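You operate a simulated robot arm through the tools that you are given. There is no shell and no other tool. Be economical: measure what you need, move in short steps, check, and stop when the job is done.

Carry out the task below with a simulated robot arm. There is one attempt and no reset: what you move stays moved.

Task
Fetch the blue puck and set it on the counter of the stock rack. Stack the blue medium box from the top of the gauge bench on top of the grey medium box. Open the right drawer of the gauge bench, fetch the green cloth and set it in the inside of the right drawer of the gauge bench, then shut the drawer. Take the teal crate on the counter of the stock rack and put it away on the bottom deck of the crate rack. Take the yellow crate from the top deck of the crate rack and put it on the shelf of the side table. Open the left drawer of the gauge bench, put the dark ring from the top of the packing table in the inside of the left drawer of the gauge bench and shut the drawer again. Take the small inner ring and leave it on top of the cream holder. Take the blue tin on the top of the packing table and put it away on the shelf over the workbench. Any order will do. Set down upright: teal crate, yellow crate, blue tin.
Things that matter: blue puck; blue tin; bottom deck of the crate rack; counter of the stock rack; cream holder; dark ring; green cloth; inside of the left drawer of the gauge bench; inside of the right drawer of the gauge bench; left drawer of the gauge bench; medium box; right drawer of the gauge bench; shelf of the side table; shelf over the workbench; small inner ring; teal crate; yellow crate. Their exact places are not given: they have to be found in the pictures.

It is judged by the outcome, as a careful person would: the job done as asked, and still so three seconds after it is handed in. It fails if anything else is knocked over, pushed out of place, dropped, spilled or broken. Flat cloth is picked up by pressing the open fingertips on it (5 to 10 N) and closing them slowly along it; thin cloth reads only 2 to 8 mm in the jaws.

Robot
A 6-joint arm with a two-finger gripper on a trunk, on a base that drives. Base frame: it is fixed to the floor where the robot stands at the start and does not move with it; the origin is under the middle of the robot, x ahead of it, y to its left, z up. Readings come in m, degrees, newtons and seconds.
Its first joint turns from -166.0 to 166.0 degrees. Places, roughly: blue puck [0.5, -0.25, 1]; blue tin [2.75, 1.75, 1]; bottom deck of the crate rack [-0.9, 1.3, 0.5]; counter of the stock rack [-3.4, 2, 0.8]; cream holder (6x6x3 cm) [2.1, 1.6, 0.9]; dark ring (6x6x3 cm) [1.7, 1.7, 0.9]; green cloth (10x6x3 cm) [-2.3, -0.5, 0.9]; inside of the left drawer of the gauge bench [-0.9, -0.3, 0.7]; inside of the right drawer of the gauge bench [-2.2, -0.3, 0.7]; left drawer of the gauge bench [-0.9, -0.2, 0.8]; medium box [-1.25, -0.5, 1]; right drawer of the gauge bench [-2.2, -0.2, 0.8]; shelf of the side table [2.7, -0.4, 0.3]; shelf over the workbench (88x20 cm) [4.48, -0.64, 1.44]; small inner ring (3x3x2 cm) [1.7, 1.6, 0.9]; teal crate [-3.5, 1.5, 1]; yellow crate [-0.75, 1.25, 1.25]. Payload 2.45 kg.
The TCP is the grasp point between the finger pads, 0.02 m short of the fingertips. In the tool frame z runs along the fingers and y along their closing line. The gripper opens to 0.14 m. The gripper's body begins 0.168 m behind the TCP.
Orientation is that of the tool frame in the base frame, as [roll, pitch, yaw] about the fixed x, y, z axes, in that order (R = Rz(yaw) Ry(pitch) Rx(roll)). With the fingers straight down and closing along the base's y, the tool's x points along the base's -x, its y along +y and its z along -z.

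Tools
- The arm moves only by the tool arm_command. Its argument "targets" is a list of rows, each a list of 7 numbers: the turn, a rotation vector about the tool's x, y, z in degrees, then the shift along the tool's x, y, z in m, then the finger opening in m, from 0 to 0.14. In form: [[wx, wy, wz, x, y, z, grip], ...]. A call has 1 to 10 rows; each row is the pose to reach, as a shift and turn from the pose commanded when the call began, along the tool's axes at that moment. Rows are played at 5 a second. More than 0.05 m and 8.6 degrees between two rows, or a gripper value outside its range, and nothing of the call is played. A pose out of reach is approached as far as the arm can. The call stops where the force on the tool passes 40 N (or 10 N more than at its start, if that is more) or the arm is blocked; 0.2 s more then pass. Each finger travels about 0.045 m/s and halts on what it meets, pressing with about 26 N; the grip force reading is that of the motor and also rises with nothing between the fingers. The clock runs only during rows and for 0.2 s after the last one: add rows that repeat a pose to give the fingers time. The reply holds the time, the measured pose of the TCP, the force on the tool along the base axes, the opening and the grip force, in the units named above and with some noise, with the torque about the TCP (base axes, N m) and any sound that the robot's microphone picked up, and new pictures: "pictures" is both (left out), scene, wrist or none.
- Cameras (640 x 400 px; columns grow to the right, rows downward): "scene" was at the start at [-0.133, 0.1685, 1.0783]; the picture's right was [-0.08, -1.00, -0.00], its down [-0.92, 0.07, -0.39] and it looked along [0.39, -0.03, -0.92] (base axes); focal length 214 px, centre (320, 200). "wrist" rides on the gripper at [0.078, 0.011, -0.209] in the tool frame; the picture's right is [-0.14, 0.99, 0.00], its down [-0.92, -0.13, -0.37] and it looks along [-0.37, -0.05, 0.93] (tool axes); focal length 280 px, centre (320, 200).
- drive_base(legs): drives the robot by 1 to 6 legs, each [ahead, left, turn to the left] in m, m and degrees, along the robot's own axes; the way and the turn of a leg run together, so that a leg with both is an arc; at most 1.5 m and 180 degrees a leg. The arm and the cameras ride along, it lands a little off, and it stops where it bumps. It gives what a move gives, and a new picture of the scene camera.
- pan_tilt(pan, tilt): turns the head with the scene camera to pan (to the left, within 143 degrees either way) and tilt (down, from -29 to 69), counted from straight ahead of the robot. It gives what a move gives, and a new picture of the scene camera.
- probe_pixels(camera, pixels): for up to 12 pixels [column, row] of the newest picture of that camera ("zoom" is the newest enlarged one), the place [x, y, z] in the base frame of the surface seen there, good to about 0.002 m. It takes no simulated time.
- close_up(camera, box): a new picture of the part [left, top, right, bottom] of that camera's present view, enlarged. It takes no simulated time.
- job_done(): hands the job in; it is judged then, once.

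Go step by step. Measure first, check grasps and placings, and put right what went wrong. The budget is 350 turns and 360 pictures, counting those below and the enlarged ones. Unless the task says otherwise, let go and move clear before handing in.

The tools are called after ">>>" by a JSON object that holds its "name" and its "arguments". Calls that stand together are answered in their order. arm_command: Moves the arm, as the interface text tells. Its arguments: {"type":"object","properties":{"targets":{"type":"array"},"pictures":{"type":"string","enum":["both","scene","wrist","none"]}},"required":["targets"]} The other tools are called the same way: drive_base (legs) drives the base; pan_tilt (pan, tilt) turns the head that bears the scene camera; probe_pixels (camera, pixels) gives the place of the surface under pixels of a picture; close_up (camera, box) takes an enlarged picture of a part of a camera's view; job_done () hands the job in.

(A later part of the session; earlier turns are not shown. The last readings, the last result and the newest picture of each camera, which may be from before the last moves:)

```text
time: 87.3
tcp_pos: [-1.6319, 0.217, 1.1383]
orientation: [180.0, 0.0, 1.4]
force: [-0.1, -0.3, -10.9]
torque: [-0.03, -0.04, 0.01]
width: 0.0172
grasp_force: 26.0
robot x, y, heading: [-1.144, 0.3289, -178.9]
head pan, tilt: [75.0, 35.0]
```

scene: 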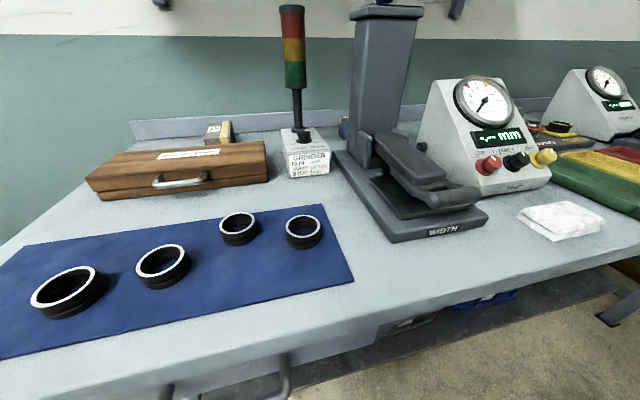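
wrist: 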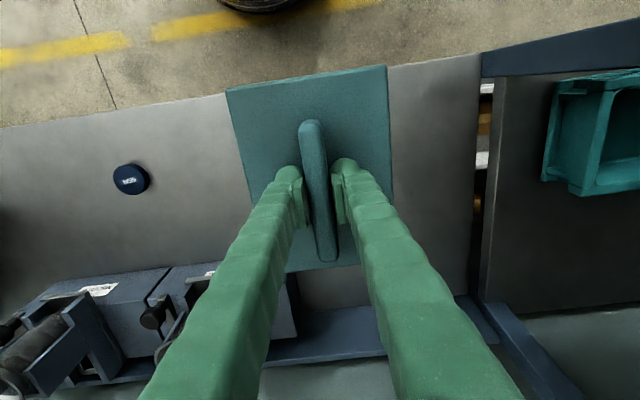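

>>> {"name": "probe_pixels", "arguments": {"camera": "scene", "pixels": [[370, 275], [335, 290], [420, 290], [440, 240], [350, 275], [520, 240], [500, 260], [300, 290], [343, 125], [345, 215], [225, 128], [330, 170]]}}

>>> {"name": "close_up", "arguments": {"camera": "scene", "box": [180, 80, 440, 220]}}

```text
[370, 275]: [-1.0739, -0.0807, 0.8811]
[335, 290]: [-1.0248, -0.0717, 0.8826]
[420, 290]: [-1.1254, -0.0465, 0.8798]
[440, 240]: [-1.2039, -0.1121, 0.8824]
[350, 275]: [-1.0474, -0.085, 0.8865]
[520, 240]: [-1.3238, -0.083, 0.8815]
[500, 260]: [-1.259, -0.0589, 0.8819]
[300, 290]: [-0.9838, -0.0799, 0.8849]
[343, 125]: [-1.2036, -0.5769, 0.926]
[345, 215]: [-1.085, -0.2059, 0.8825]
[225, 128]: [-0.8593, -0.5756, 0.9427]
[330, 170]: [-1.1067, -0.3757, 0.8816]
```

```text
2.46 times, centred on (310, 150) of scene
```

zoom: 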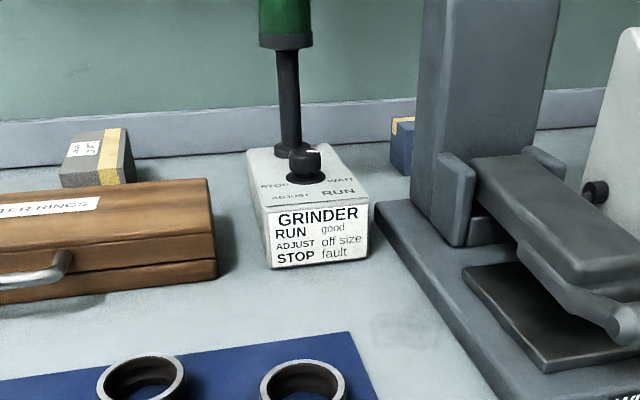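

No room on the gauge bench (I now see the grey box at (225,128) and the blue one at (343,125)). I go back to the stock counter to regrasp the crate with a tilted tool.

>>> {"name": "drive_base", "arguments": {"legs": [[0.75, 0, 0], [0, -1.18, 0], [0.62, 0, 0]]}}

>>> {"name": "pan_tilt", "arguments": {"pan": 0, "tilt": 25}}

```text
time: 99.9
tcp_pos: [-3.0223, 1.3421, 1.1382]
orientation: [180.0, -0.1, 1.6]
force: [1.0, 0.1, -11.0]
torque: [0.01, -0.03, 0.02]
width: 0.0169
grasp_force: 25.9
robot x, y, heading: [-2.5308, 1.456, -178.4]
head pan, tilt: [75.0, 35.0]
```

scene: 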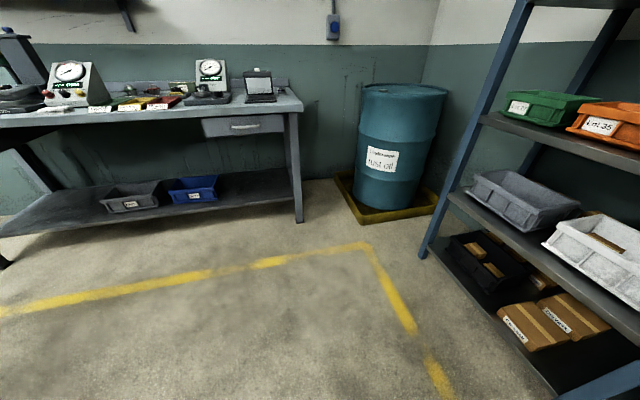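

```text
time: 101.4
tcp_pos: [-3.0229, 1.3427, 1.1394]
orientation: [180.0, -0.1, 1.8]
force: [-0.3, 0.1, -11.5]
torque: [0.0, -0.03, 0.01]
width: 0.0171
grasp_force: 25.0
robot x, y, heading: [-2.5332, 1.4567, -178.4]
head pan, tilt: [0.0, 25.0]
```

scene: 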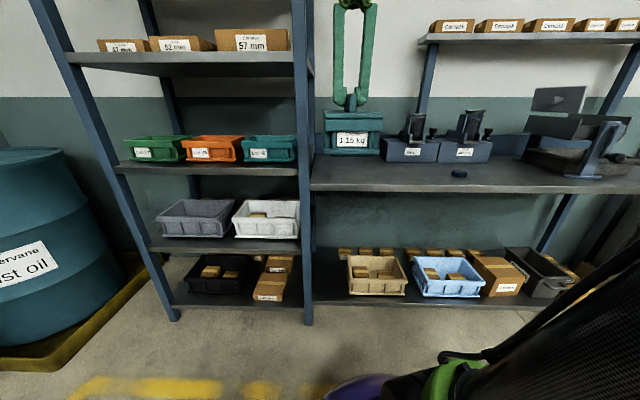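

>>> {"name": "arm_command", "arguments": {"targets": [[0, 0, 0, -0.03, -0.035, 0, 0.005], [0, 0, 0, -0.06, -0.07, 0, 0.005], [0, 0, 0, -0.095, -0.1, 0, 0.005], [0, 0, 0, -0.13, -0.13, 0, 0.005], [0, 0, 0, -0.17, -0.155, 0, 0.005], [0, 0, 0, -0.21, -0.18, 0, 0.005], [0, 0, 0, -0.25, -0.199, 0, 0.005], [0, 0, 0, -0.284, -0.199, 0.03, 0.005], [0, 0, 0, -0.284, -0.199, 0.07, 0.005], [0, 0, 0, -0.284, -0.199, 0.11, 0.005]], "pictures": "none"}}

>>> {"name": "arm_command", "arguments": {"targets": [[0, 0, 0, 0, 0, 0.03, 0.005], [0, 0, 0, 0, 0, 0.05, 0.005], [0, 0, 0, 0, 0, 0.058, 0.005], [0, 0, 0, 0, 0, 0.061, 0.005], [0, 0, 0, 0, 0, 0.063, 0.005]], "pictures": "scene"}}

```text
time: 103.6
tcp_pos: [-3.3122, 1.5327, 1.0276]
orientation: [-180.0, -0.1, 1.6]
force: [-1.1, -0.3, -10.3]
torque: [0.04, -0.01, 0.01]
width: 0.0172
grasp_force: 26.2
robot x, y, heading: [-2.5326, 1.454, -178.3]
head pan, tilt: [0.0, 25.0]
```

```text
time: 104.8
tcp_pos: [-3.3103, 1.5306, 0.9645]
orientation: [-179.9, 0.0, 1.7]
force: [3.4, -5.4, 26.2]
torque: [-0.06, -0.05, 0.05]
width: 0.0173
grasp_force: 26.2
robot x, y, heading: [-2.5318, 1.4573, -178.5]
head pan, tilt: [0.0, 25.0]
```

scene: 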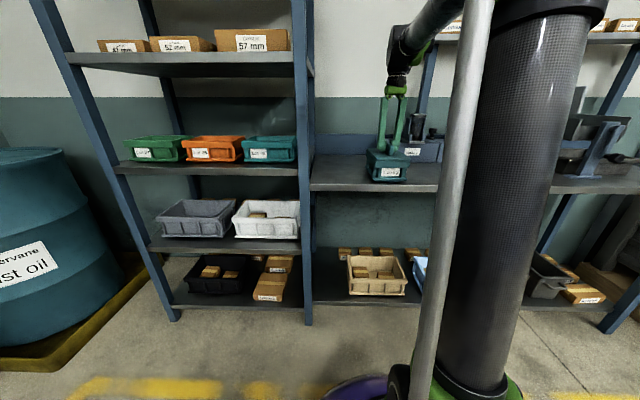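

Crate rests on the counter. Release, rise, and tilt the tool 48°.

>>> {"name": "arm_command", "arguments": {"targets": [[0, 0, 0, 0, 0, 0, 0.05], [0, 0, 0, 0, 0, 0, 0.07], [0, 0, 0, 0, 0, -0.04, 0.07], [0, 0, 0, 0, 0, -0.08, 0.07], [0, -8, 0, 0, 0, -0.1, 0.07], [0, -16, 0, 0, 0, -0.1, 0.07], [0, -24, 0, 0, 0, -0.1, 0.07], [0, -32, 0, 0, 0, -0.1, 0.07], [0, -40, 0, 0, 0, -0.1, 0.07], [0, -48, 0, 0, 0, -0.1, 0.07]]}}

```text
time: 107.0
tcp_pos: [-3.3105, 1.5338, 1.0651]
orientation: [180.0, 48.0, 1.6]
force: [-0.5, 0.0, 0.2]
torque: [-0.02, 0.0, -0.02]
width: 0.0701
grasp_force: 0.0
robot x, y, heading: [-2.531, 1.4572, -178.3]
head pan, tilt: [0.0, 25.0]
```

scene: 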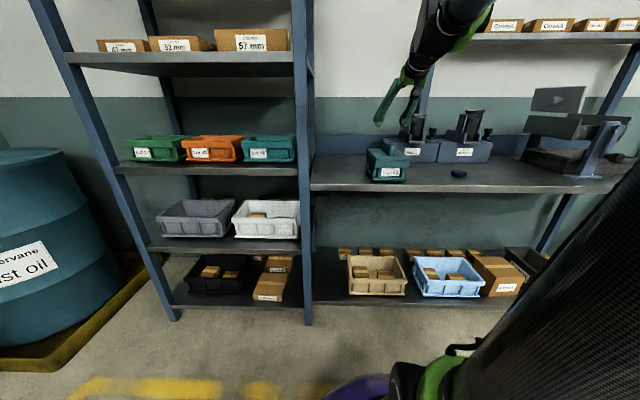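
wrist: 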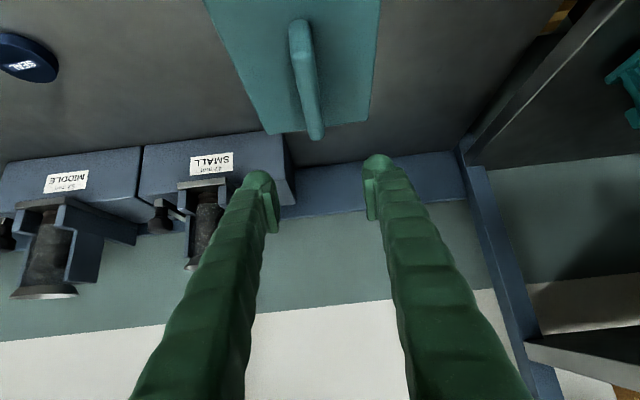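

>>> {"name": "arm_command", "arguments": {"targets": [[0, 0, 0, 0.022, 0.002, 0.02, 0.06], [0, 0, 0, 0.045, 0.002, 0.04, 0.06], [0, 0, 0, 0.06, 0.002, 0.054, 0.06], [0, 0, 0, 0.069, 0.002, 0.062, 0.06], [0, 0, 0, 0.069, 0.002, 0.062, 0.06]]}}

```text
time: 108.2
tcp_pos: [-3.3106, 1.5306, 0.9718]
orientation: [-180.0, 47.9, 1.6]
force: [-0.4, 0.4, -0.1]
torque: [0.02, -0.02, 0.01]
width: 0.0604
grasp_force: 0.0
robot x, y, heading: [-2.5318, 1.4559, -178.2]
head pan, tilt: [0.0, 25.0]
```

scene: 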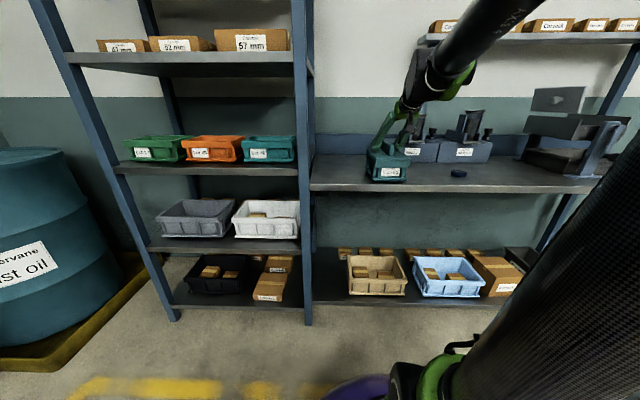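
wrist: 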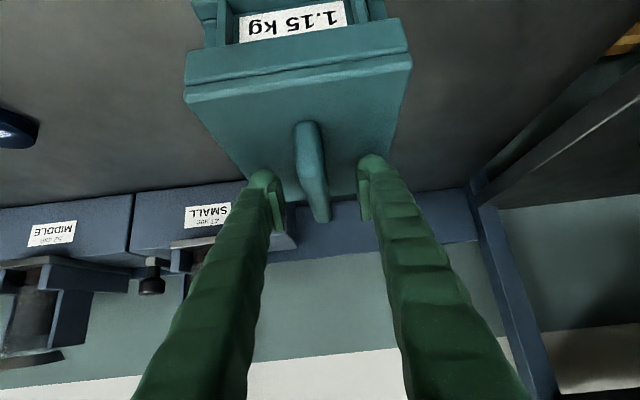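

Fingers straddle the handle. Close and lift.

>>> {"name": "arm_command", "arguments": {"targets": [[0, 0, 0, 0, 0, 0, 0.03], [0, 0, 0, 0, 0, 0, 0.01], [0, 0, 0, 0, 0, 0, 0.005], [0, 0, 0, 0, 0, 0, 0.005], [0, 0, 0, 0, 0, 0, 0.005], [0, 0, 0, 0, 0, 0, 0.005]], "pictures": "none"}}

>>> {"name": "arm_command", "arguments": {"targets": [[0, 0, 0, -0.015, 0, -0.013, 0.005], [0, 0, 0, -0.037, 0, -0.033, 0.005], [0, 0, 0, -0.06, 0, -0.054, 0.005], [0, 0, 0, -0.06, 0, -0.054, 0.005]]}}

```text
time: 109.6
tcp_pos: [-3.3111, 1.5303, 0.9719]
orientation: [-179.9, 47.9, 1.6]
force: [0.0, 5.2, 0.8]
torque: [0.13, 0.01, 0.0]
width: 0.0169
grasp_force: 25.9
robot x, y, heading: [-2.5365, 1.4571, -178.2]
head pan, tilt: [0.0, 25.0]
```

```text
time: 110.6
tcp_pos: [-3.309, 1.53, 1.0528]
orientation: [179.9, 48.0, 1.7]
force: [-0.9, 1.6, -11.2]
torque: [0.01, 0.0, 0.01]
width: 0.0172
grasp_force: 26.1
robot x, y, heading: [-2.532, 1.4512, -178.6]
head pan, tilt: [0.0, 25.0]
```

scene: 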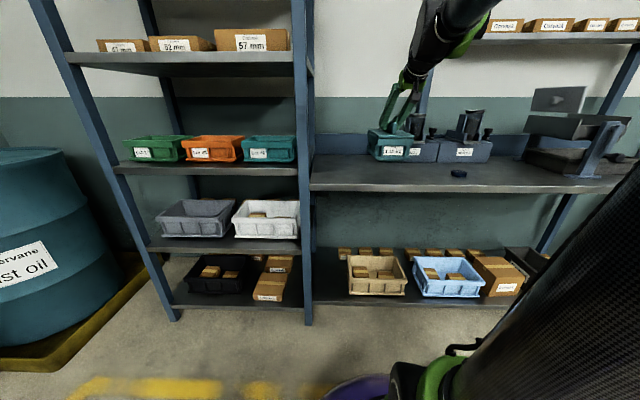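
wrist: 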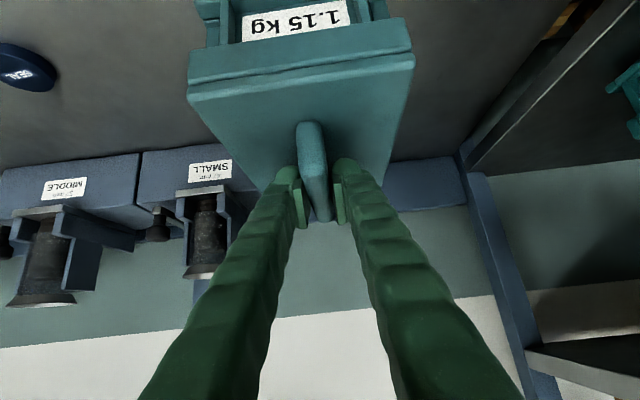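

Held level. Retract and drive to the crate rack.

>>> {"name": "arm_command", "arguments": {"targets": [[0, 0, 0, 0.03, 0.005, -0.033, 0.005], [0, 0, 0, 0.06, 0.009, -0.066, 0.005], [0, 0, 0, 0.09, 0.013, -0.1, 0.005], [0, 0, 0, 0.12, 0.018, -0.133, 0.005], [0, 0, 0, 0.15, 0.022, -0.166, 0.005]], "pictures": "none"}}

>>> {"name": "drive_base", "arguments": {"legs": [[-0.65, 0, 0], [0, 1.02, 0], [0, 0, -91.5], [0, -1.0, 0]]}}

>>> {"name": "pan_tilt", "arguments": {"pan": 0, "tilt": 30}}

```text
time: 111.9
tcp_pos: [-3.1738, 1.5238, 1.101]
orientation: [180.0, 47.9, 2.9]
force: [0.3, -0.1, -10.5]
torque: [0.03, -0.01, 0.0]
width: 0.0171
grasp_force: 26.2
robot x, y, heading: [-2.5319, 1.454, -178.3]
head pan, tilt: [0.0, 25.0]
stopped in row 5: the arm was blocked; the commanded pose is now the measured one
```

```text
time: 129.0
tcp_pos: [-0.7753, 1.1088, 1.1006]
orientation: [180.0, 47.8, -88.4]
force: [0.3, 0.6, -0.1]
torque: [0.0, 0.01, 0.02]
width: 0.0051
grasp_force: 0.1
robot x, y, heading: [-0.8574, 0.4718, 90.3]
head pan, tilt: [0.0, 25.0]
```

scene: 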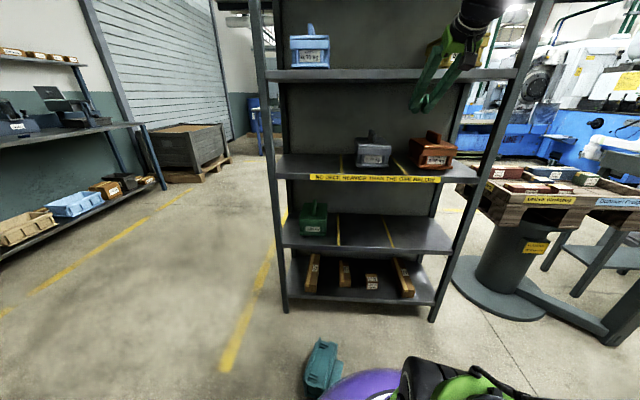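

```text
time: 129.6
tcp_pos: [-0.7754, 1.1096, 1.1016]
orientation: [-180.0, 47.9, -88.6]
force: [0.2, 0.3, 0.5]
torque: [0.04, 0.0, 0.0]
width: 0.0051
grasp_force: 0.1
robot x, y, heading: [-0.8571, 0.4738, 90.8]
head pan, tilt: [0.0, 30.0]
```

scene: 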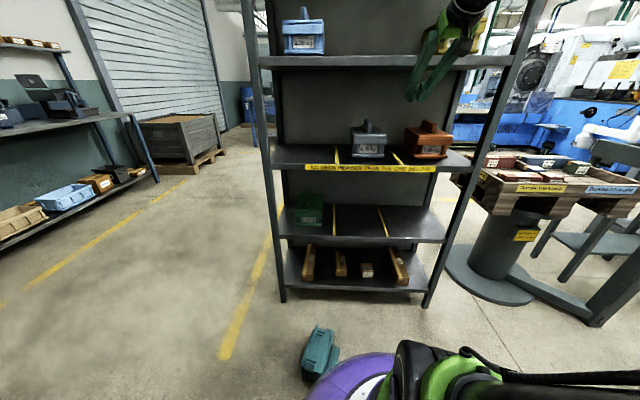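

The crate was knocked out of the grip on the way (it lies on the floor at about (322,350)); the retract had been blocked at too long a radius. I look at it closely to recover it.

>>> {"name": "pan_tilt", "arguments": {"pan": 10, "tilt": 60}}

>>> {"name": "close_up", "arguments": {"camera": "scene", "box": [270, 130, 430, 230]}}

```text
time: 130.6
tcp_pos: [-0.7747, 1.1079, 1.1003]
orientation: [-179.9, 48.0, -88.3]
force: [0.6, 0.2, 0.5]
torque: [0.06, 0.03, 0.04]
width: 0.0051
grasp_force: 0.0
robot x, y, heading: [-0.8586, 0.4711, 90.5]
head pan, tilt: [10.0, 60.0]
```

scene: 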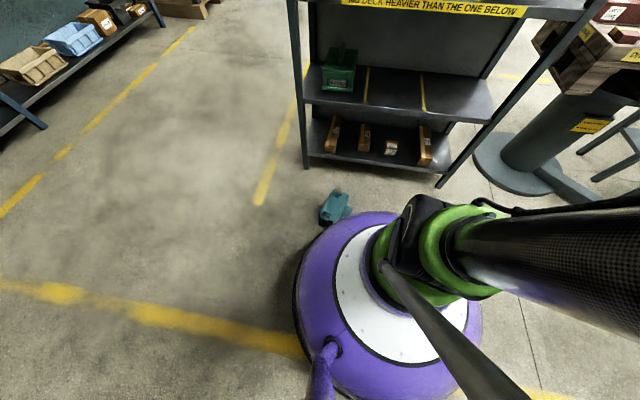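

```text
4.00 times, centred on (350, 180) of scene
```

zoom: 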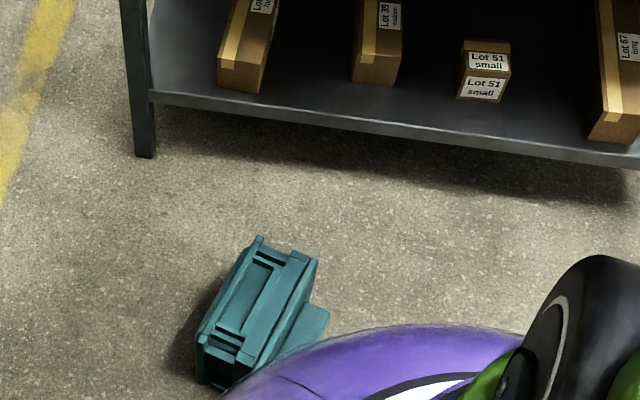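

The teal crate lies on its side with the handle pointing toward the base. Measure its pose.

>>> {"name": "probe_pixels", "arguments": {"camera": "zoom", "pixels": [[258, 238], [312, 258], [205, 330], [245, 360], [212, 385], [325, 312], [300, 300], [320, 325], [280, 345], [180, 370], [230, 270], [275, 290]]}}

```text
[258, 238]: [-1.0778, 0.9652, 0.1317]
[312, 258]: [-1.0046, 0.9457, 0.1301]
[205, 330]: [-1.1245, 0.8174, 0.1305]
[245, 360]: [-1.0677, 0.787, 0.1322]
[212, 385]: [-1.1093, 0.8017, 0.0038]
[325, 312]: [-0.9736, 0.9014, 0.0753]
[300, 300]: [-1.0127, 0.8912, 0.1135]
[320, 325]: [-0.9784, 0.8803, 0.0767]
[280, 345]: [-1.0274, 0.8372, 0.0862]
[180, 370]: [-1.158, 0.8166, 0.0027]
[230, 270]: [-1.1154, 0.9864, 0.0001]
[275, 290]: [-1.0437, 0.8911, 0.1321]
```

Crate: top z 0.131, long axis ~70°, lid/handle pointing toward (+0.95,-0.33). I back the robot away so it comes within arm reach.

>>> {"name": "drive_base", "arguments": {"legs": [[-0.12, 0, 0], [0, -0.45, 0]]}}

>>> {"name": "pan_tilt", "arguments": {"pan": 40, "tilt": 50}}

>>> {"name": "close_up", "arguments": {"camera": "scene", "box": [240, 130, 400, 230]}}

```text
time: 134.1
tcp_pos: [-0.3277, 0.992, 1.1006]
orientation: [-180.0, 47.9, -88.3]
force: [-0.6, 0.0, -0.3]
torque: [0.0, 0.0, 0.02]
width: 0.0051
grasp_force: 0.1
robot x, y, heading: [-0.4106, 0.3554, 90.2]
head pan, tilt: [10.0, 60.0]
```

scene: 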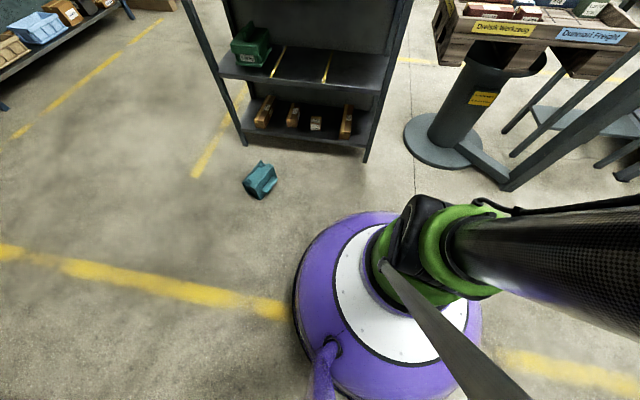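

```text
time: 135.1
tcp_pos: [-0.3269, 0.9933, 1.1012]
orientation: [-180.0, 47.9, -88.3]
force: [-0.3, 0.3, -0.1]
torque: [0.03, 0.04, 0.06]
width: 0.005
grasp_force: 0.1
robot x, y, heading: [-0.4086, 0.3583, 90.6]
head pan, tilt: [40.0, 50.0]
```

scene: 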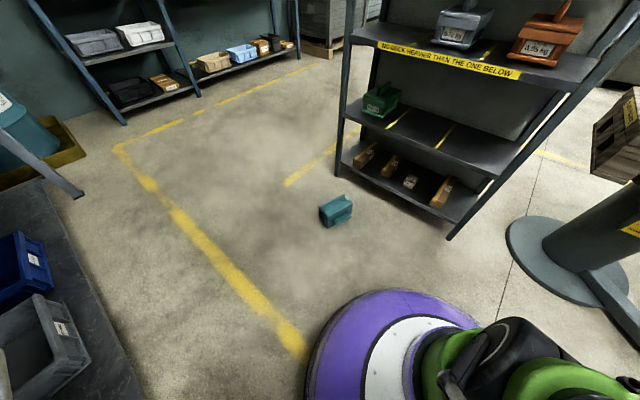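

```text
4.00 times, centred on (320, 180) of scene
```

zoom: 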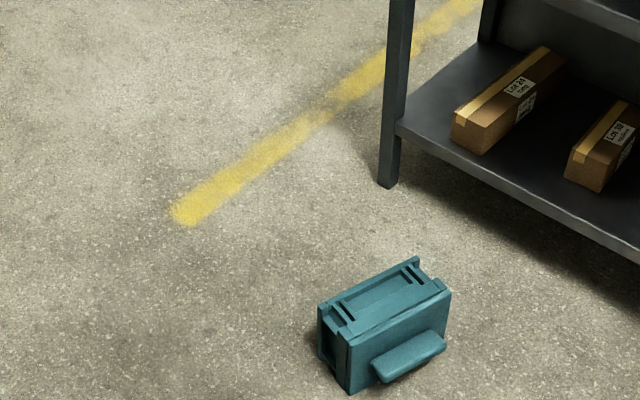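

>>> {"name": "probe_pixels", "arguments": {"camera": "zoom", "pixels": [[378, 365], [444, 340], [385, 358], [430, 332], [410, 350], [445, 346], [383, 380], [350, 350], [448, 290], [415, 262], [320, 312], [375, 362]]}}

```text
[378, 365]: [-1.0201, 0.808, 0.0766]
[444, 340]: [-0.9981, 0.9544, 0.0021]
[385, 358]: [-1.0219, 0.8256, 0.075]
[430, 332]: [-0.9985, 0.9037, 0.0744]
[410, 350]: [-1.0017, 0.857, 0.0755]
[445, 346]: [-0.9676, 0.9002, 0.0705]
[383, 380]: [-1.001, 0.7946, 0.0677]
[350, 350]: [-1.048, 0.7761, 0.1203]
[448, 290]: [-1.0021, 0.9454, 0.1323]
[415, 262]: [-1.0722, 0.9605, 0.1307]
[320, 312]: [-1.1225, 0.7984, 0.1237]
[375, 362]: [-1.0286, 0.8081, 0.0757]
```

Handle spans (-1.001,0.795)–(-0.968,0.900) at z 0.067, 111 mm long: I can grip it by its ends with a vertical tool and let the crate be righted. First untilt the tool.

>>> {"name": "arm_command", "arguments": {"targets": [[0, 8, 0, 0, 0, 0, 0.05], [0, 16, 0, 0, 0, 0, 0.08], [0, 24, 0, 0, 0, 0, 0.1], [0, 32, 0, 0, 0, 0, 0.12], [0, 40, 0, 0, 0, 0, 0.139], [0, 47.9, 0, 0, 0, 0, 0.139]], "pictures": "none"}}

>>> {"name": "arm_command", "arguments": {"targets": [[0, 0, 8, 0.02, 0.04, 0, 0.139], [0, 0, 16, 0.04, 0.08, 0, 0.139], [0, 0, 24, 0.06, 0.12, 0, 0.139], [0, 0, 32, 0.08, 0.16, 0, 0.139], [0, 0, 40, 0.1, 0.2, 0, 0.139], [0, 0, 48, 0.12, 0.24, 0, 0.139], [0, 0, 56, 0.14, 0.28, 0, 0.139], [0, 0, 64, 0.16, 0.32, 0, 0.139], [0, 0, 72, 0.18, 0.36, 0, 0.139], [0, 0, 80, 0.2, 0.4, 0, 0.139]], "pictures": "none"}}

```text
time: 136.5
tcp_pos: [-0.3269, 0.9911, 1.1011]
orientation: [180.0, -0.1, -88.4]
force: [0.0, -2.1, 0.1]
torque: [0.08, -0.02, 0.01]
width: 0.1243
grasp_force: 0.1
robot x, y, heading: [-0.4097, 0.3558, 90.3]
head pan, tilt: [40.0, 50.0]
```

```text
time: 138.7
tcp_pos: [-0.7204, 0.7818, 1.1017]
orientation: [180.0, 0.0, -168.5]
force: [0.0, -0.2, 0.8]
torque: [-0.01, -0.01, -0.03]
width: 0.139
grasp_force: 0.1
robot x, y, heading: [-0.4083, 0.3535, 90.3]
head pan, tilt: [40.0, 50.0]
```

>>> {"name": "arm_command", "arguments": {"targets": [[0, 0, 5, 0.043, 0.02, 0.01, 0.139], [0, 0, 10, 0.086, 0.04, 0.02, 0.139], [0, 0, 15, 0.13, 0.06, 0.03, 0.139], [0, 0, 20, 0.173, 0.083, 0.04, 0.139], [0, 0, 25, 0.216, 0.104, 0.05, 0.139], [0, 0, 29.1, 0.2595, 0.124, 0.06, 0.139], [0, 0, 29.1, 0.2595, 0.124, 0.11, 0.139], [0, 0, 29.1, 0.2595, 0.124, 0.16, 0.139], [0, 0, 29.1, 0.2595, 0.124, 0.21, 0.139], [0, 0, 29.1, 0.2595, 0.124, 0.26, 0.139]], "pictures": "none"}}

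>>> {"name": "arm_command", "arguments": {"targets": [[0, 0, 0, 0, 0, 0.05, 0.139], [0, 0, 0, 0, 0, 0.1, 0.139], [0, 0, 0, 0, 0, 0.15, 0.139], [0, 0, 0, 0, 0, 0.2, 0.139], [0, 0, 0, 0, 0, 0.25, 0.139], [0, 0, 0, 0, 0, 0.3, 0.139], [0, 0, 0, 0, 0, 0.35, 0.139], [0, 0, 0, 0, 0, 0.4, 0.139], [0, 0, 0, 0, 0, 0.45, 0.139], [0, 0, 0, 0, 0, 0.5, 0.139]]}}

```text
time: 140.9
tcp_pos: [-1.0002, 0.849, 0.8392]
orientation: [-180.0, 0.0, 162.5]
force: [-0.4, -1.2, -0.3]
torque: [0.01, 0.02, -0.01]
width: 0.139
grasp_force: 0.1
robot x, y, heading: [-0.4076, 0.3571, 90.4]
head pan, tilt: [40.0, 50.0]
```

```text
time: 143.1
tcp_pos: [-1.0027, 0.8518, 0.3408]
orientation: [-180.0, 0.1, 162.4]
force: [-0.4, -0.3, 0.0]
torque: [0.02, -0.01, -0.02]
width: 0.1393
grasp_force: 0.1
robot x, y, heading: [-0.4087, 0.3559, 90.4]
head pan, tilt: [40.0, 50.0]
```

scene: 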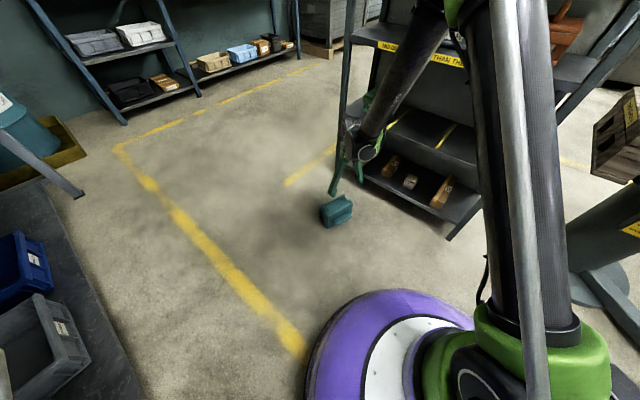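
wrist: 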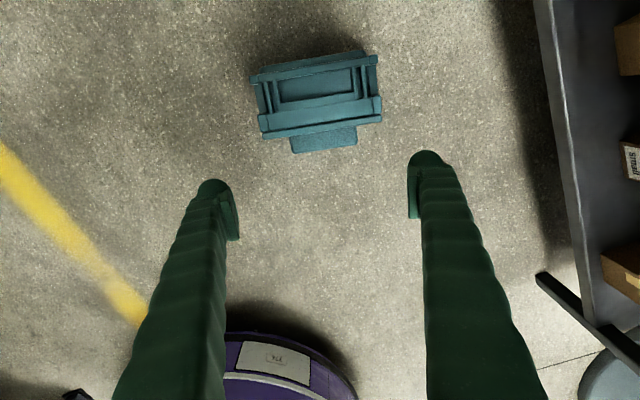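

>>> {"name": "probe_pixels", "arguments": {"camera": "wrist", "pixels": [[294, 146], [355, 138], [325, 150], [325, 138], [357, 130], [290, 138], [378, 110], [255, 128]]}}

```text
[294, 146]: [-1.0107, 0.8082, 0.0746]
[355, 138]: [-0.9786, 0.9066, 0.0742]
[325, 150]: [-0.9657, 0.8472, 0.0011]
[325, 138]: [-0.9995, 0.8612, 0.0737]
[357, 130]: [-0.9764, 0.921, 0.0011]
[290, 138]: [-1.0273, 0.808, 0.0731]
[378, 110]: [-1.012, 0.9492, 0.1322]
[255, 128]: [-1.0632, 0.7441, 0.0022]
```

>>> {"name": "arm_command", "arguments": {"targets": [[0, 0, 0, 0, 0.005, 0.05, 0.139], [0, 0, 0, 0, 0.005, 0.1, 0.139], [0, 0, 0, 0, 0.005, 0.15, 0.139], [0, 0, 0, 0, 0.005, 0.19, 0.139], [0, 0, 0, 0, 0.005, 0.22, 0.139], [0, 0, 0, 0, 0.005, 0.24, 0.139], [0, 0, 0, 0, 0.005, 0.26, 0.139], [0, 0, 0, 0, 0.005, 0.273, 0.139], [0, 0, 0, 0, 0.005, 0.273, 0.139]], "pictures": "wrist"}}

```text
refused: row 1 steps farther than a row can; nothing moved
```

>>> {"name": "arm_command", "arguments": {"targets": [[0, 0, 0, 0, 0.005, 0.045, 0.139], [0, 0, 0, 0, 0.005, 0.09, 0.139], [0, 0, 0, 0, 0.005, 0.135, 0.139], [0, 0, 0, 0, 0.005, 0.18, 0.139], [0, 0, 0, 0, 0.005, 0.21, 0.139], [0, 0, 0, 0, 0.005, 0.24, 0.139], [0, 0, 0, 0, 0.005, 0.26, 0.139], [0, 0, 0, 0, 0.005, 0.273, 0.139], [0, 0, 0, 0, 0.005, 0.273, 0.139]], "pictures": "wrist"}}

```text
time: 145.1
tcp_pos: [-1.0163, 0.8683, 0.0755]
orientation: [180.0, 0.1, 162.5]
force: [3.6, 0.1, -0.3]
torque: [0.1, -0.06, -0.04]
width: 0.1397
grasp_force: 0.7
out of reach, approached as far as the arm can: row 6, 7, 8, 9
robot x, y, heading: [-0.4075, 0.3567, 90.4]
head pan, tilt: [40.0, 50.0]
```

wrist: 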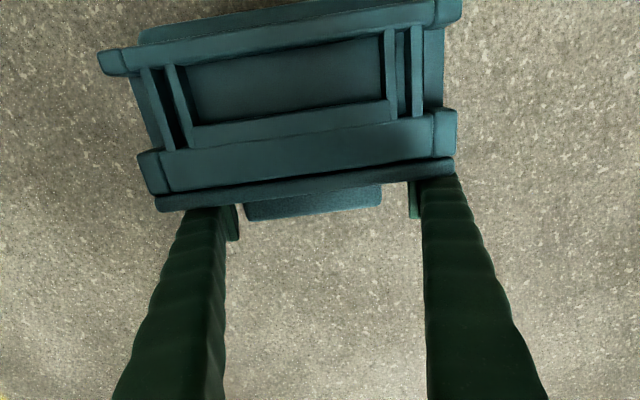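

Out of reach at floor level by a little. Raise, drive the base 0.13 m closer, and retry.

>>> {"name": "arm_command", "arguments": {"targets": [[0, 0, 0, 0, -0.01, -0.04, 0.139], [0, 0, 0, -0.01, -0.01, -0.08, 0.139], [0, 0, 0, -0.01, -0.01, -0.12, 0.139], [0, 0, 0, -0.01, -0.01, -0.16, 0.139], [0, 0, 0, -0.01, -0.01, -0.2, 0.139], [0, 0, 0, -0.01, -0.01, -0.24, 0.139]], "pictures": "none"}}

>>> {"name": "drive_base", "arguments": {"legs": [[0.08, 0.1, 0]]}}

>>> {"name": "close_up", "arguments": {"camera": "wrist", "box": [0, 0, 640, 400]}}

```text
time: 146.5
tcp_pos: [-1.0093, 0.8566, 0.3162]
orientation: [179.9, 0.0, 162.5]
force: [0.0, 0.8, -0.4]
torque: [0.04, -0.04, -0.01]
width: 0.1388
grasp_force: 0.1
robot x, y, heading: [-0.4098, 0.3572, 90.5]
head pan, tilt: [40.0, 50.0]
```

```text
time: 147.7
tcp_pos: [-1.1121, 0.9375, 0.3165]
orientation: [180.0, 0.1, 162.5]
force: [0.2, 0.1, 1.0]
torque: [-0.02, -0.01, -0.05]
width: 0.1392
grasp_force: 0.1
robot x, y, heading: [-0.5137, 0.4372, 90.4]
head pan, tilt: [40.0, 50.0]
```

scene: 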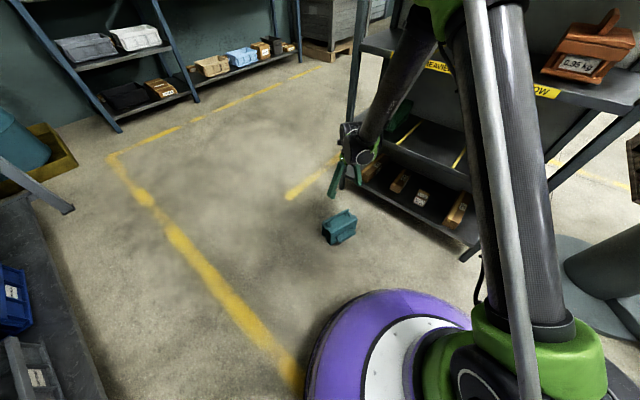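

```text
1.00 times, centred on (320, 200) of wrist (not enlarged: the box is as wide or as high as the picture)
```

zoom: 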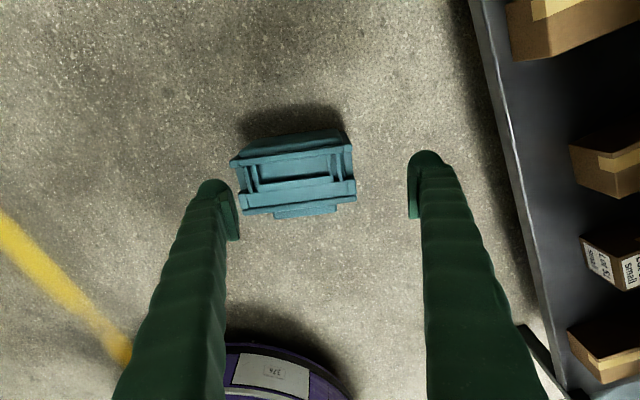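

>>> {"name": "probe_pixels", "arguments": {"camera": "zoom", "pixels": [[278, 213], [336, 208], [307, 213], [277, 217], [337, 212], [355, 198], [243, 212], [350, 148]]}}

```text
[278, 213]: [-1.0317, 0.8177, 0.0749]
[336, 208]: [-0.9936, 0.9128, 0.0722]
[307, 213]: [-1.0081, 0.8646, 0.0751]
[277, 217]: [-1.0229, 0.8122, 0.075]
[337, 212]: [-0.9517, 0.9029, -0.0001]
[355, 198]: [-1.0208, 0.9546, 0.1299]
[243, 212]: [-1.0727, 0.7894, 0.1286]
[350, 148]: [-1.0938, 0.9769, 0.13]
```

>>> {"name": "arm_command", "arguments": {"targets": [[0, 0, 0, -0.04, -0.013, 0, 0.139], [0, 0, 0, -0.08, -0.026, 0, 0.139], [0, 0, 0, -0.1227, -0.0389, 0.01, 0.139], [0, 0, 0, -0.1227, -0.0389, 0.06, 0.139], [0, 0, 0, -0.1227, -0.0389, 0.11, 0.139], [0, 0, 0, -0.1227, -0.0389, 0.15, 0.139], [0, 0, 0, -0.1227, -0.0389, 0.18, 0.139]], "pictures": "wrist"}}

```text
time: 149.3
tcp_pos: [-1.0744, 0.9161, 0.2024]
orientation: [180.0, 0.2, 162.5]
force: [0.2, 0.3, -0.6]
torque: [-0.02, 0.01, -0.05]
width: 0.1391
grasp_force: 0.1
out of reach, approached as far as the arm can: row 3, 4, 5, 6, 7
robot x, y, heading: [-0.5115, 0.4391, 90.3]
head pan, tilt: [40.0, 50.0]
```

wrist: 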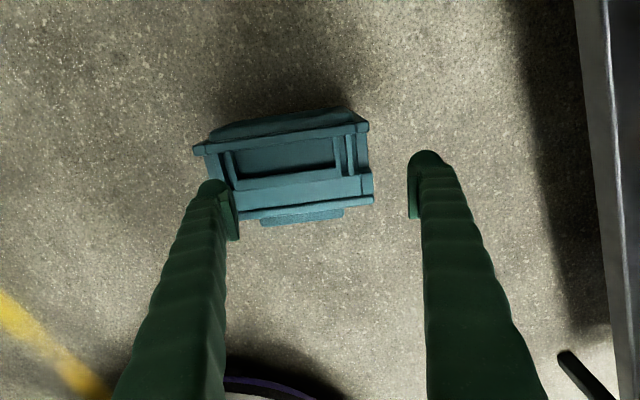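

Here it is the inner radius limiting at floor height; I need a larger radius (~0.83). Raise and back the base off.

>>> {"name": "arm_command", "arguments": {"targets": [[0, 0, 0, 0, 0, -0.05, 0.139], [0, 0, 0, 0, 0, -0.1, 0.139]], "pictures": "none"}}

>>> {"name": "drive_base", "arguments": {"legs": [[-0.116, -0.14, 0]]}}

>>> {"name": "close_up", "arguments": {"camera": "wrist", "box": [0, 0, 640, 400]}}

```text
time: 149.9
tcp_pos: [-1.0713, 0.9175, 0.3031]
orientation: [180.0, 0.1, 162.5]
force: [-0.6, 0.5, 0.4]
torque: [-0.01, -0.01, 0.03]
width: 0.1391
grasp_force: 0.1
robot x, y, heading: [-0.5098, 0.4365, 90.4]
head pan, tilt: [40.0, 50.0]
```

```text
time: 151.4
tcp_pos: [-0.9312, 0.8021, 0.303]
orientation: [-180.0, 0.0, 162.6]
force: [0.6, 0.1, -0.6]
torque: [0.01, -0.01, -0.01]
width: 0.139
grasp_force: 0.0
robot x, y, heading: [-0.3732, 0.3218, 90.3]
head pan, tilt: [40.0, 50.0]
```

scene: 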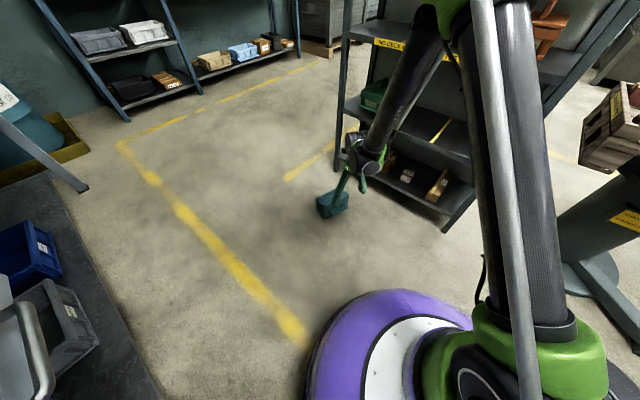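

```text
1.00 times, centred on (320, 200) of wrist (not enlarged: the box is as wide or as high as the picture)
```

zoom: 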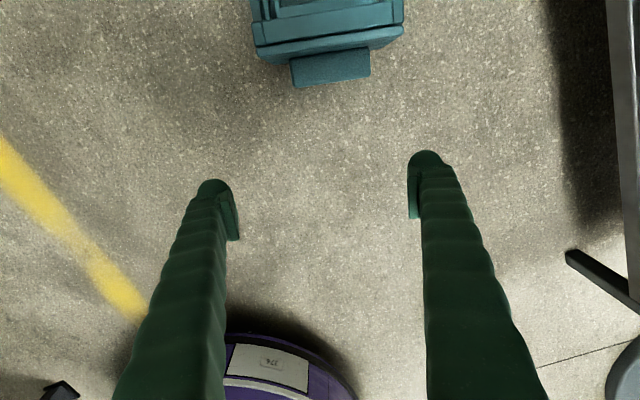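

>>> {"name": "arm_command", "arguments": {"targets": [[0, 0, 0, 0.04, 0.016, 0, 0.139], [0, 0, 0, 0.08, 0.032, 0, 0.139], [0, 0, 0, 0.0906, 0.0354, 0.03, 0.139], [0, 0, 0, 0.0906, 0.0354, 0.07, 0.139], [0, 0, 0, 0.0906, 0.0354, 0.11, 0.139], [0, 0, 0, 0.0906, 0.0354, 0.13, 0.139]], "pictures": "wrist"}}

>>> {"name": "probe_pixels", "arguments": {"camera": "wrist", "pixels": [[300, 190], [340, 190], [320, 195]]}}

```text
time: 152.8
tcp_pos: [-1.0064, 0.8648, 0.173]
orientation: [-180.0, 0.0, 162.7]
force: [0.5, 0.6, -0.4]
torque: [0.02, 0.0, 0.01]
width: 0.139
grasp_force: 0.1
robot x, y, heading: [-0.3703, 0.3188, 90.4]
head pan, tilt: [40.0, 50.0]
```

wrist: 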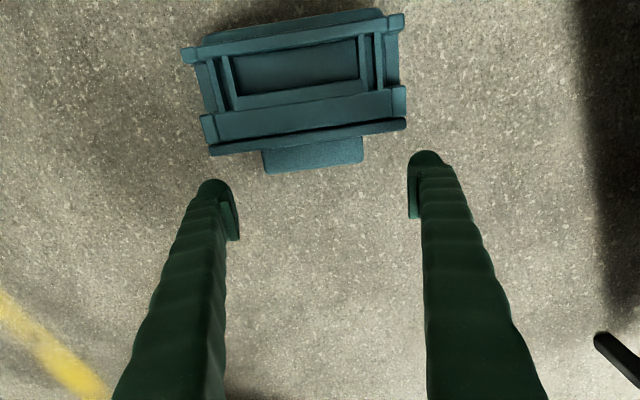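

```text
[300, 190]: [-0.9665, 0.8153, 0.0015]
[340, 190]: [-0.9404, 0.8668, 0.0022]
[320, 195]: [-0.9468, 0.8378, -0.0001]
```

>>> {"name": "probe_pixels", "arguments": {"camera": "wrist", "pixels": [[313, 167], [313, 147], [264, 165], [361, 155], [300, 130], [265, 152], [361, 140]]}}

```text
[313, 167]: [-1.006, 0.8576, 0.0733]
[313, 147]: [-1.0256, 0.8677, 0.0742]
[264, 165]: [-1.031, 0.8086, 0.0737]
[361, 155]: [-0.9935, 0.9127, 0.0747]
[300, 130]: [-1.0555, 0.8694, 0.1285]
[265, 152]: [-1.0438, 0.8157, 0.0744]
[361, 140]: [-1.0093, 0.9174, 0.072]
```

>>> {"name": "arm_command", "arguments": {"targets": [[0, 0, 0, 0.008, -0.004, 0.03, 0.139], [0, 0, 0, 0.008, -0.004, 0.06, 0.139], [0, 0, 0, 0.008, -0.004, 0.085, 0.139], [0, 0, 0, 0.008, -0.004, 0.1, 0.139], [0, 0, 0, 0.008, -0.004, 0.106, 0.139], [0, 0, 0, 0.008, -0.004, 0.106, 0.139]], "pictures": "wrist"}}

```text
time: 154.2
tcp_pos: [-1.0163, 0.8623, 0.0663]
orientation: [179.9, 0.0, 162.6]
force: [1.0, -0.3, 0.5]
torque: [0.04, 0.02, 0.01]
width: 0.1389
grasp_force: 0.1
robot x, y, heading: [-0.3732, 0.323, 90.4]
head pan, tilt: [40.0, 50.0]
```

wrist: 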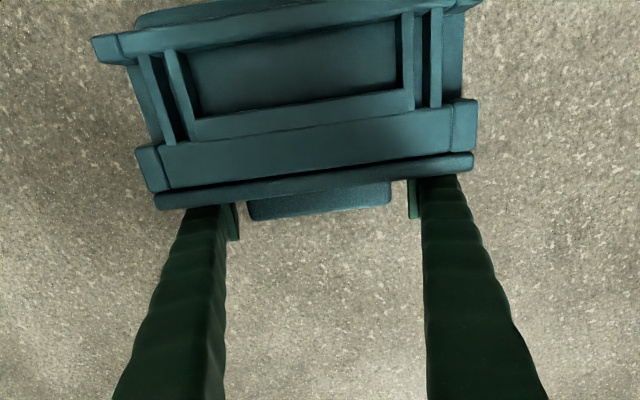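

Reached with no contact. Close on the handle ends and lift gently.

>>> {"name": "arm_command", "arguments": {"targets": [[0, 0, 0, 0, 0, 0, 0.12], [0, 0, 0, 0, 0, 0, 0.105], [0, 0, 0, 0, 0, 0, 0.095], [0, 0, 0, 0, 0, 0, 0.09], [0, 0, 0, 0, 0, 0, 0.09], [0, 0, 0, 0, 0, 0, 0.09]], "pictures": "none"}}

>>> {"name": "arm_command", "arguments": {"targets": [[0, 0, 0, 0, 0, -0.02, 0.09], [0, 0, 0, 0, 0, -0.05, 0.09], [0, 0, 0, 0, 0, -0.08, 0.09], [0, 0, 0, 0, 0, -0.11, 0.09], [0, 0, 0, 0, 0, -0.14, 0.09], [0, 0, 0, 0, 0, -0.14, 0.09]]}}

```text
time: 155.7
tcp_pos: [-1.0162, 0.8626, 0.067]
orientation: [-180.0, 0.0, 162.6]
force: [-2.5, -7.7, 5.9]
torque: [-0.28, 0.2, 0.47]
width: 0.1185
grasp_force: 26.0
robot x, y, heading: [-0.3695, 0.3234, 90.6]
head pan, tilt: [40.0, 50.0]
```

```text
time: 157.1
tcp_pos: [-1.0159, 0.8636, 0.207]
orientation: [-180.0, 0.0, 162.6]
force: [0.3, 0.3, -11.5]
torque: [-0.16, -0.46, -0.03]
width: 0.1147
grasp_force: 26.0
robot x, y, heading: [-0.3693, 0.3226, 90.4]
head pan, tilt: [40.0, 50.0]
```

scene: 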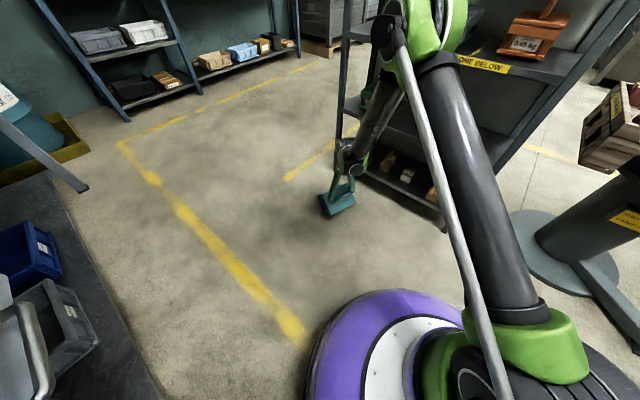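
wrist: 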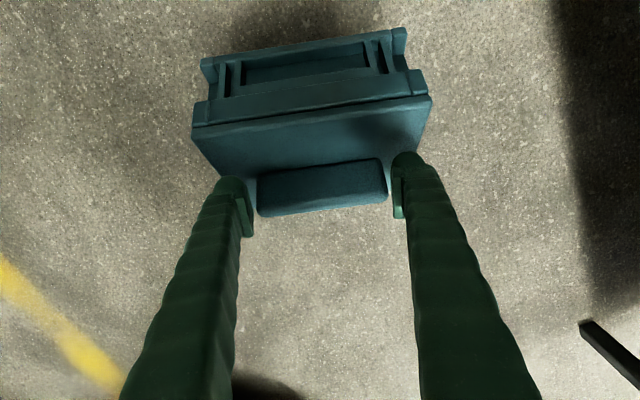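

The crate came up and is pivoting upright. Raise more and then tilt the tool to level the crate.

>>> {"name": "arm_command", "arguments": {"targets": [[0, 0, 0, 0, 0, -0.04, 0.09], [0, 0, 0, 0, 0, -0.08, 0.09], [0, 0, 0, 0, 0, -0.12, 0.09], [0, 0, 0, 0, 0, -0.16, 0.09], [0, 0, 0, 0, 0, -0.2, 0.09], [0, 0, 0, 0, 0, -0.24, 0.09], [0, 0, 0, 0, 0, -0.28, 0.09], [0, 0, 0, 0, 0, -0.32, 0.09], [0, 0, 0, 0, 0, -0.36, 0.09], [0, 0, 0, 0, 0, -0.4, 0.09]]}}

```text
time: 159.2
tcp_pos: [-1.0153, 0.8655, 0.6063]
orientation: [180.0, 0.1, 162.7]
force: [-0.1, 0.4, -10.9]
torque: [-0.17, -0.46, 0.03]
width: 0.1149
grasp_force: 25.8
robot x, y, heading: [-0.3722, 0.323, 90.4]
head pan, tilt: [40.0, 50.0]
```

scene: 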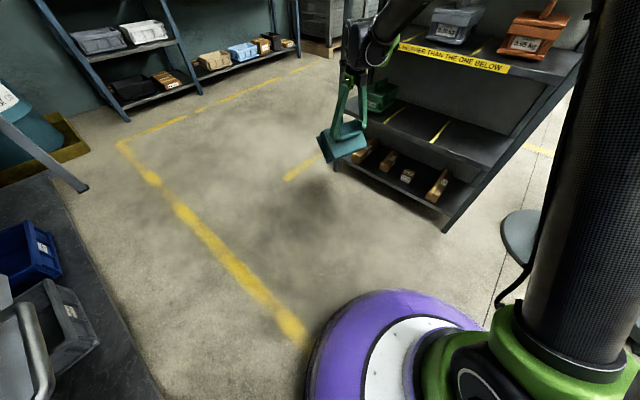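
wrist: 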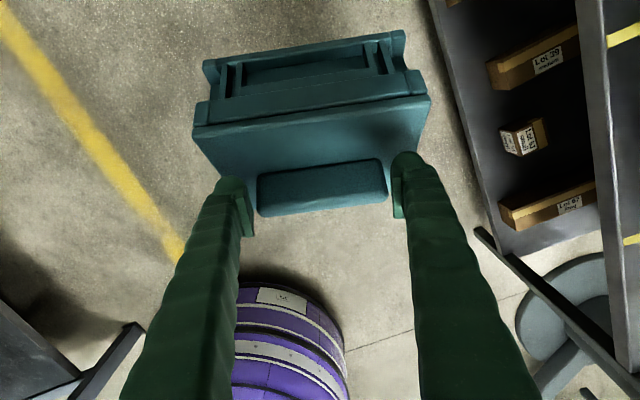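

Hold is stable. Rotate the tool yaw to face the rack while bringing it in front of the robot.

>>> {"name": "arm_command", "arguments": {"targets": [[0, 0, -8.4, -0.0449, 0.0172, -0.008, 0.09], [0, 0, -16.8, -0.0898, 0.0344, -0.016, 0.09], [0, 0, -25.2, -0.1347, 0.0516, -0.024, 0.09], [0, 0, -33.6, -0.1796, 0.0688, -0.032, 0.09], [0, 0, -42, -0.2245, 0.086, -0.04, 0.09], [0, 0, -50.4, -0.2694, 0.1032, -0.048, 0.09], [0, 0, -58.8, -0.3143, 0.1204, -0.056, 0.09], [0, 0, -67.2, -0.3592, 0.1376, -0.064, 0.09], [0, 0, -75.6, -0.4041, 0.1548, -0.072, 0.09], [0, 0, -84, -0.449, 0.172, -0.08, 0.09]]}}

```text
time: 161.4
tcp_pos: [-0.5379, 0.8885, 0.6827]
orientation: [180.0, -0.1, -113.3]
force: [-1.0, 1.0, -11.3]
torque: [0.42, -0.21, 0.01]
width: 0.1147
grasp_force: 25.2
robot x, y, heading: [-0.3735, 0.3201, 90.4]
head pan, tilt: [40.0, 50.0]
```

scene: 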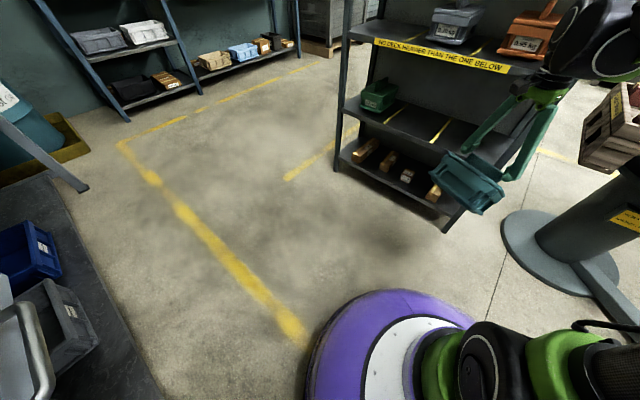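
wrist: 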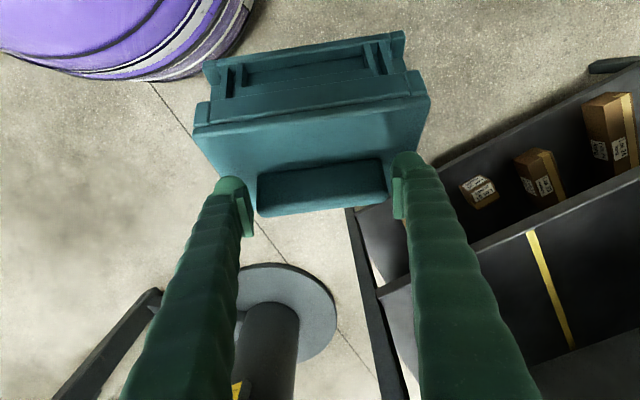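

>>> {"name": "probe_pixels", "arguments": {"camera": "wrist", "pixels": [[230, 135], [235, 165], [300, 125], [305, 155], [400, 110], [400, 140], [320, 170], [320, 195]]}}

```text
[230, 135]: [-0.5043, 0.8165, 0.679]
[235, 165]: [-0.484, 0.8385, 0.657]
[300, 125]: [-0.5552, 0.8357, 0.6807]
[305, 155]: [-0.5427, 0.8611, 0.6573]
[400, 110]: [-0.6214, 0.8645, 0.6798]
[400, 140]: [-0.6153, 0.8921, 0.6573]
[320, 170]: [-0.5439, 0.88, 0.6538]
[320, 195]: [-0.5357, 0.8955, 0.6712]
```

Lid is tilted 40° from level; a 40° tool tilt levels it. First square the yaw.

>>> {"name": "arm_command", "arguments": {"targets": [[0, 0, -8, -0.02, 0.008, -0.015, 0.09], [0, 0, -16, -0.04, 0.016, -0.03, 0.09], [0, 0, -23.3, -0.055, 0.024, -0.045, 0.09]], "pictures": "none"}}

>>> {"name": "arm_command", "arguments": {"targets": [[0, -8, 0, 0, 0, 0, 0.09], [0, -16, 0, 0, 0, 0, 0.09], [0, -24, 0, 0, 0, 0, 0.09], [0, -32, 0, 0, 0, 0, 0.09], [0, -40, 0, 0, 0, 0, 0.09], [0, -40, 0, 0, 0, 0, 0.09]]}}

```text
time: 162.2
tcp_pos: [-0.5359, 0.9522, 0.7293]
orientation: [-180.0, -0.1, -90.0]
force: [0.3, 0.4, -11.5]
torque: [0.45, 0.01, 0.01]
width: 0.1146
grasp_force: 26.8
robot x, y, heading: [-0.3668, 0.3173, 90.4]
head pan, tilt: [40.0, 50.0]
```

```text
time: 163.7
tcp_pos: [-0.5349, 0.9527, 0.7322]
orientation: [-179.9, 40.2, -90.1]
force: [-0.7, 0.2, -11.0]
torque: [-0.25, -0.01, 0.0]
width: 0.1141
grasp_force: 25.7
robot x, y, heading: [-0.3698, 0.3232, 90.4]
head pan, tilt: [40.0, 50.0]
```

scene: 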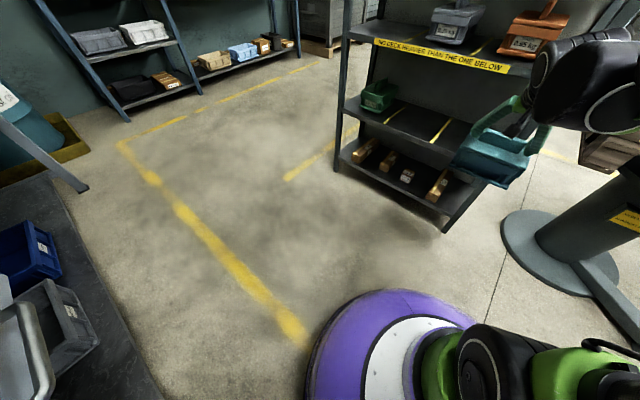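
wrist: 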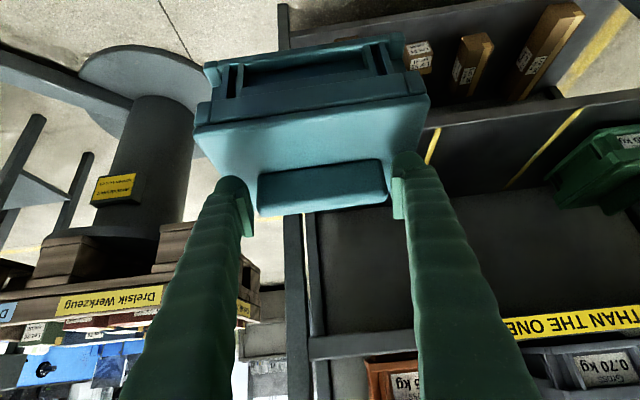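

>>> {"name": "probe_pixels", "arguments": {"camera": "wrist", "pixels": [[240, 140], [300, 130], [305, 160], [400, 120], [430, 145], [552, 140], [470, 120], [500, 175], [440, 335], [560, 330], [320, 340], [310, 250]]}}

```text
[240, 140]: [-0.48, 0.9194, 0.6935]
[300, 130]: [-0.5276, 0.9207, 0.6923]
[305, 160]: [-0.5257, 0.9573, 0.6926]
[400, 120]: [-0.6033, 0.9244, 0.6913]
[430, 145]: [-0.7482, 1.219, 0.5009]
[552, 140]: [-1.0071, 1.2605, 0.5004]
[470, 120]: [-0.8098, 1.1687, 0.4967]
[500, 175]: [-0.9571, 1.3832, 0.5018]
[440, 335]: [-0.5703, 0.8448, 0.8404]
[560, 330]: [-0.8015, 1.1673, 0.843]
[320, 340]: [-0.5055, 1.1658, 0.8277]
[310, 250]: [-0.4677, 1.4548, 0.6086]
```

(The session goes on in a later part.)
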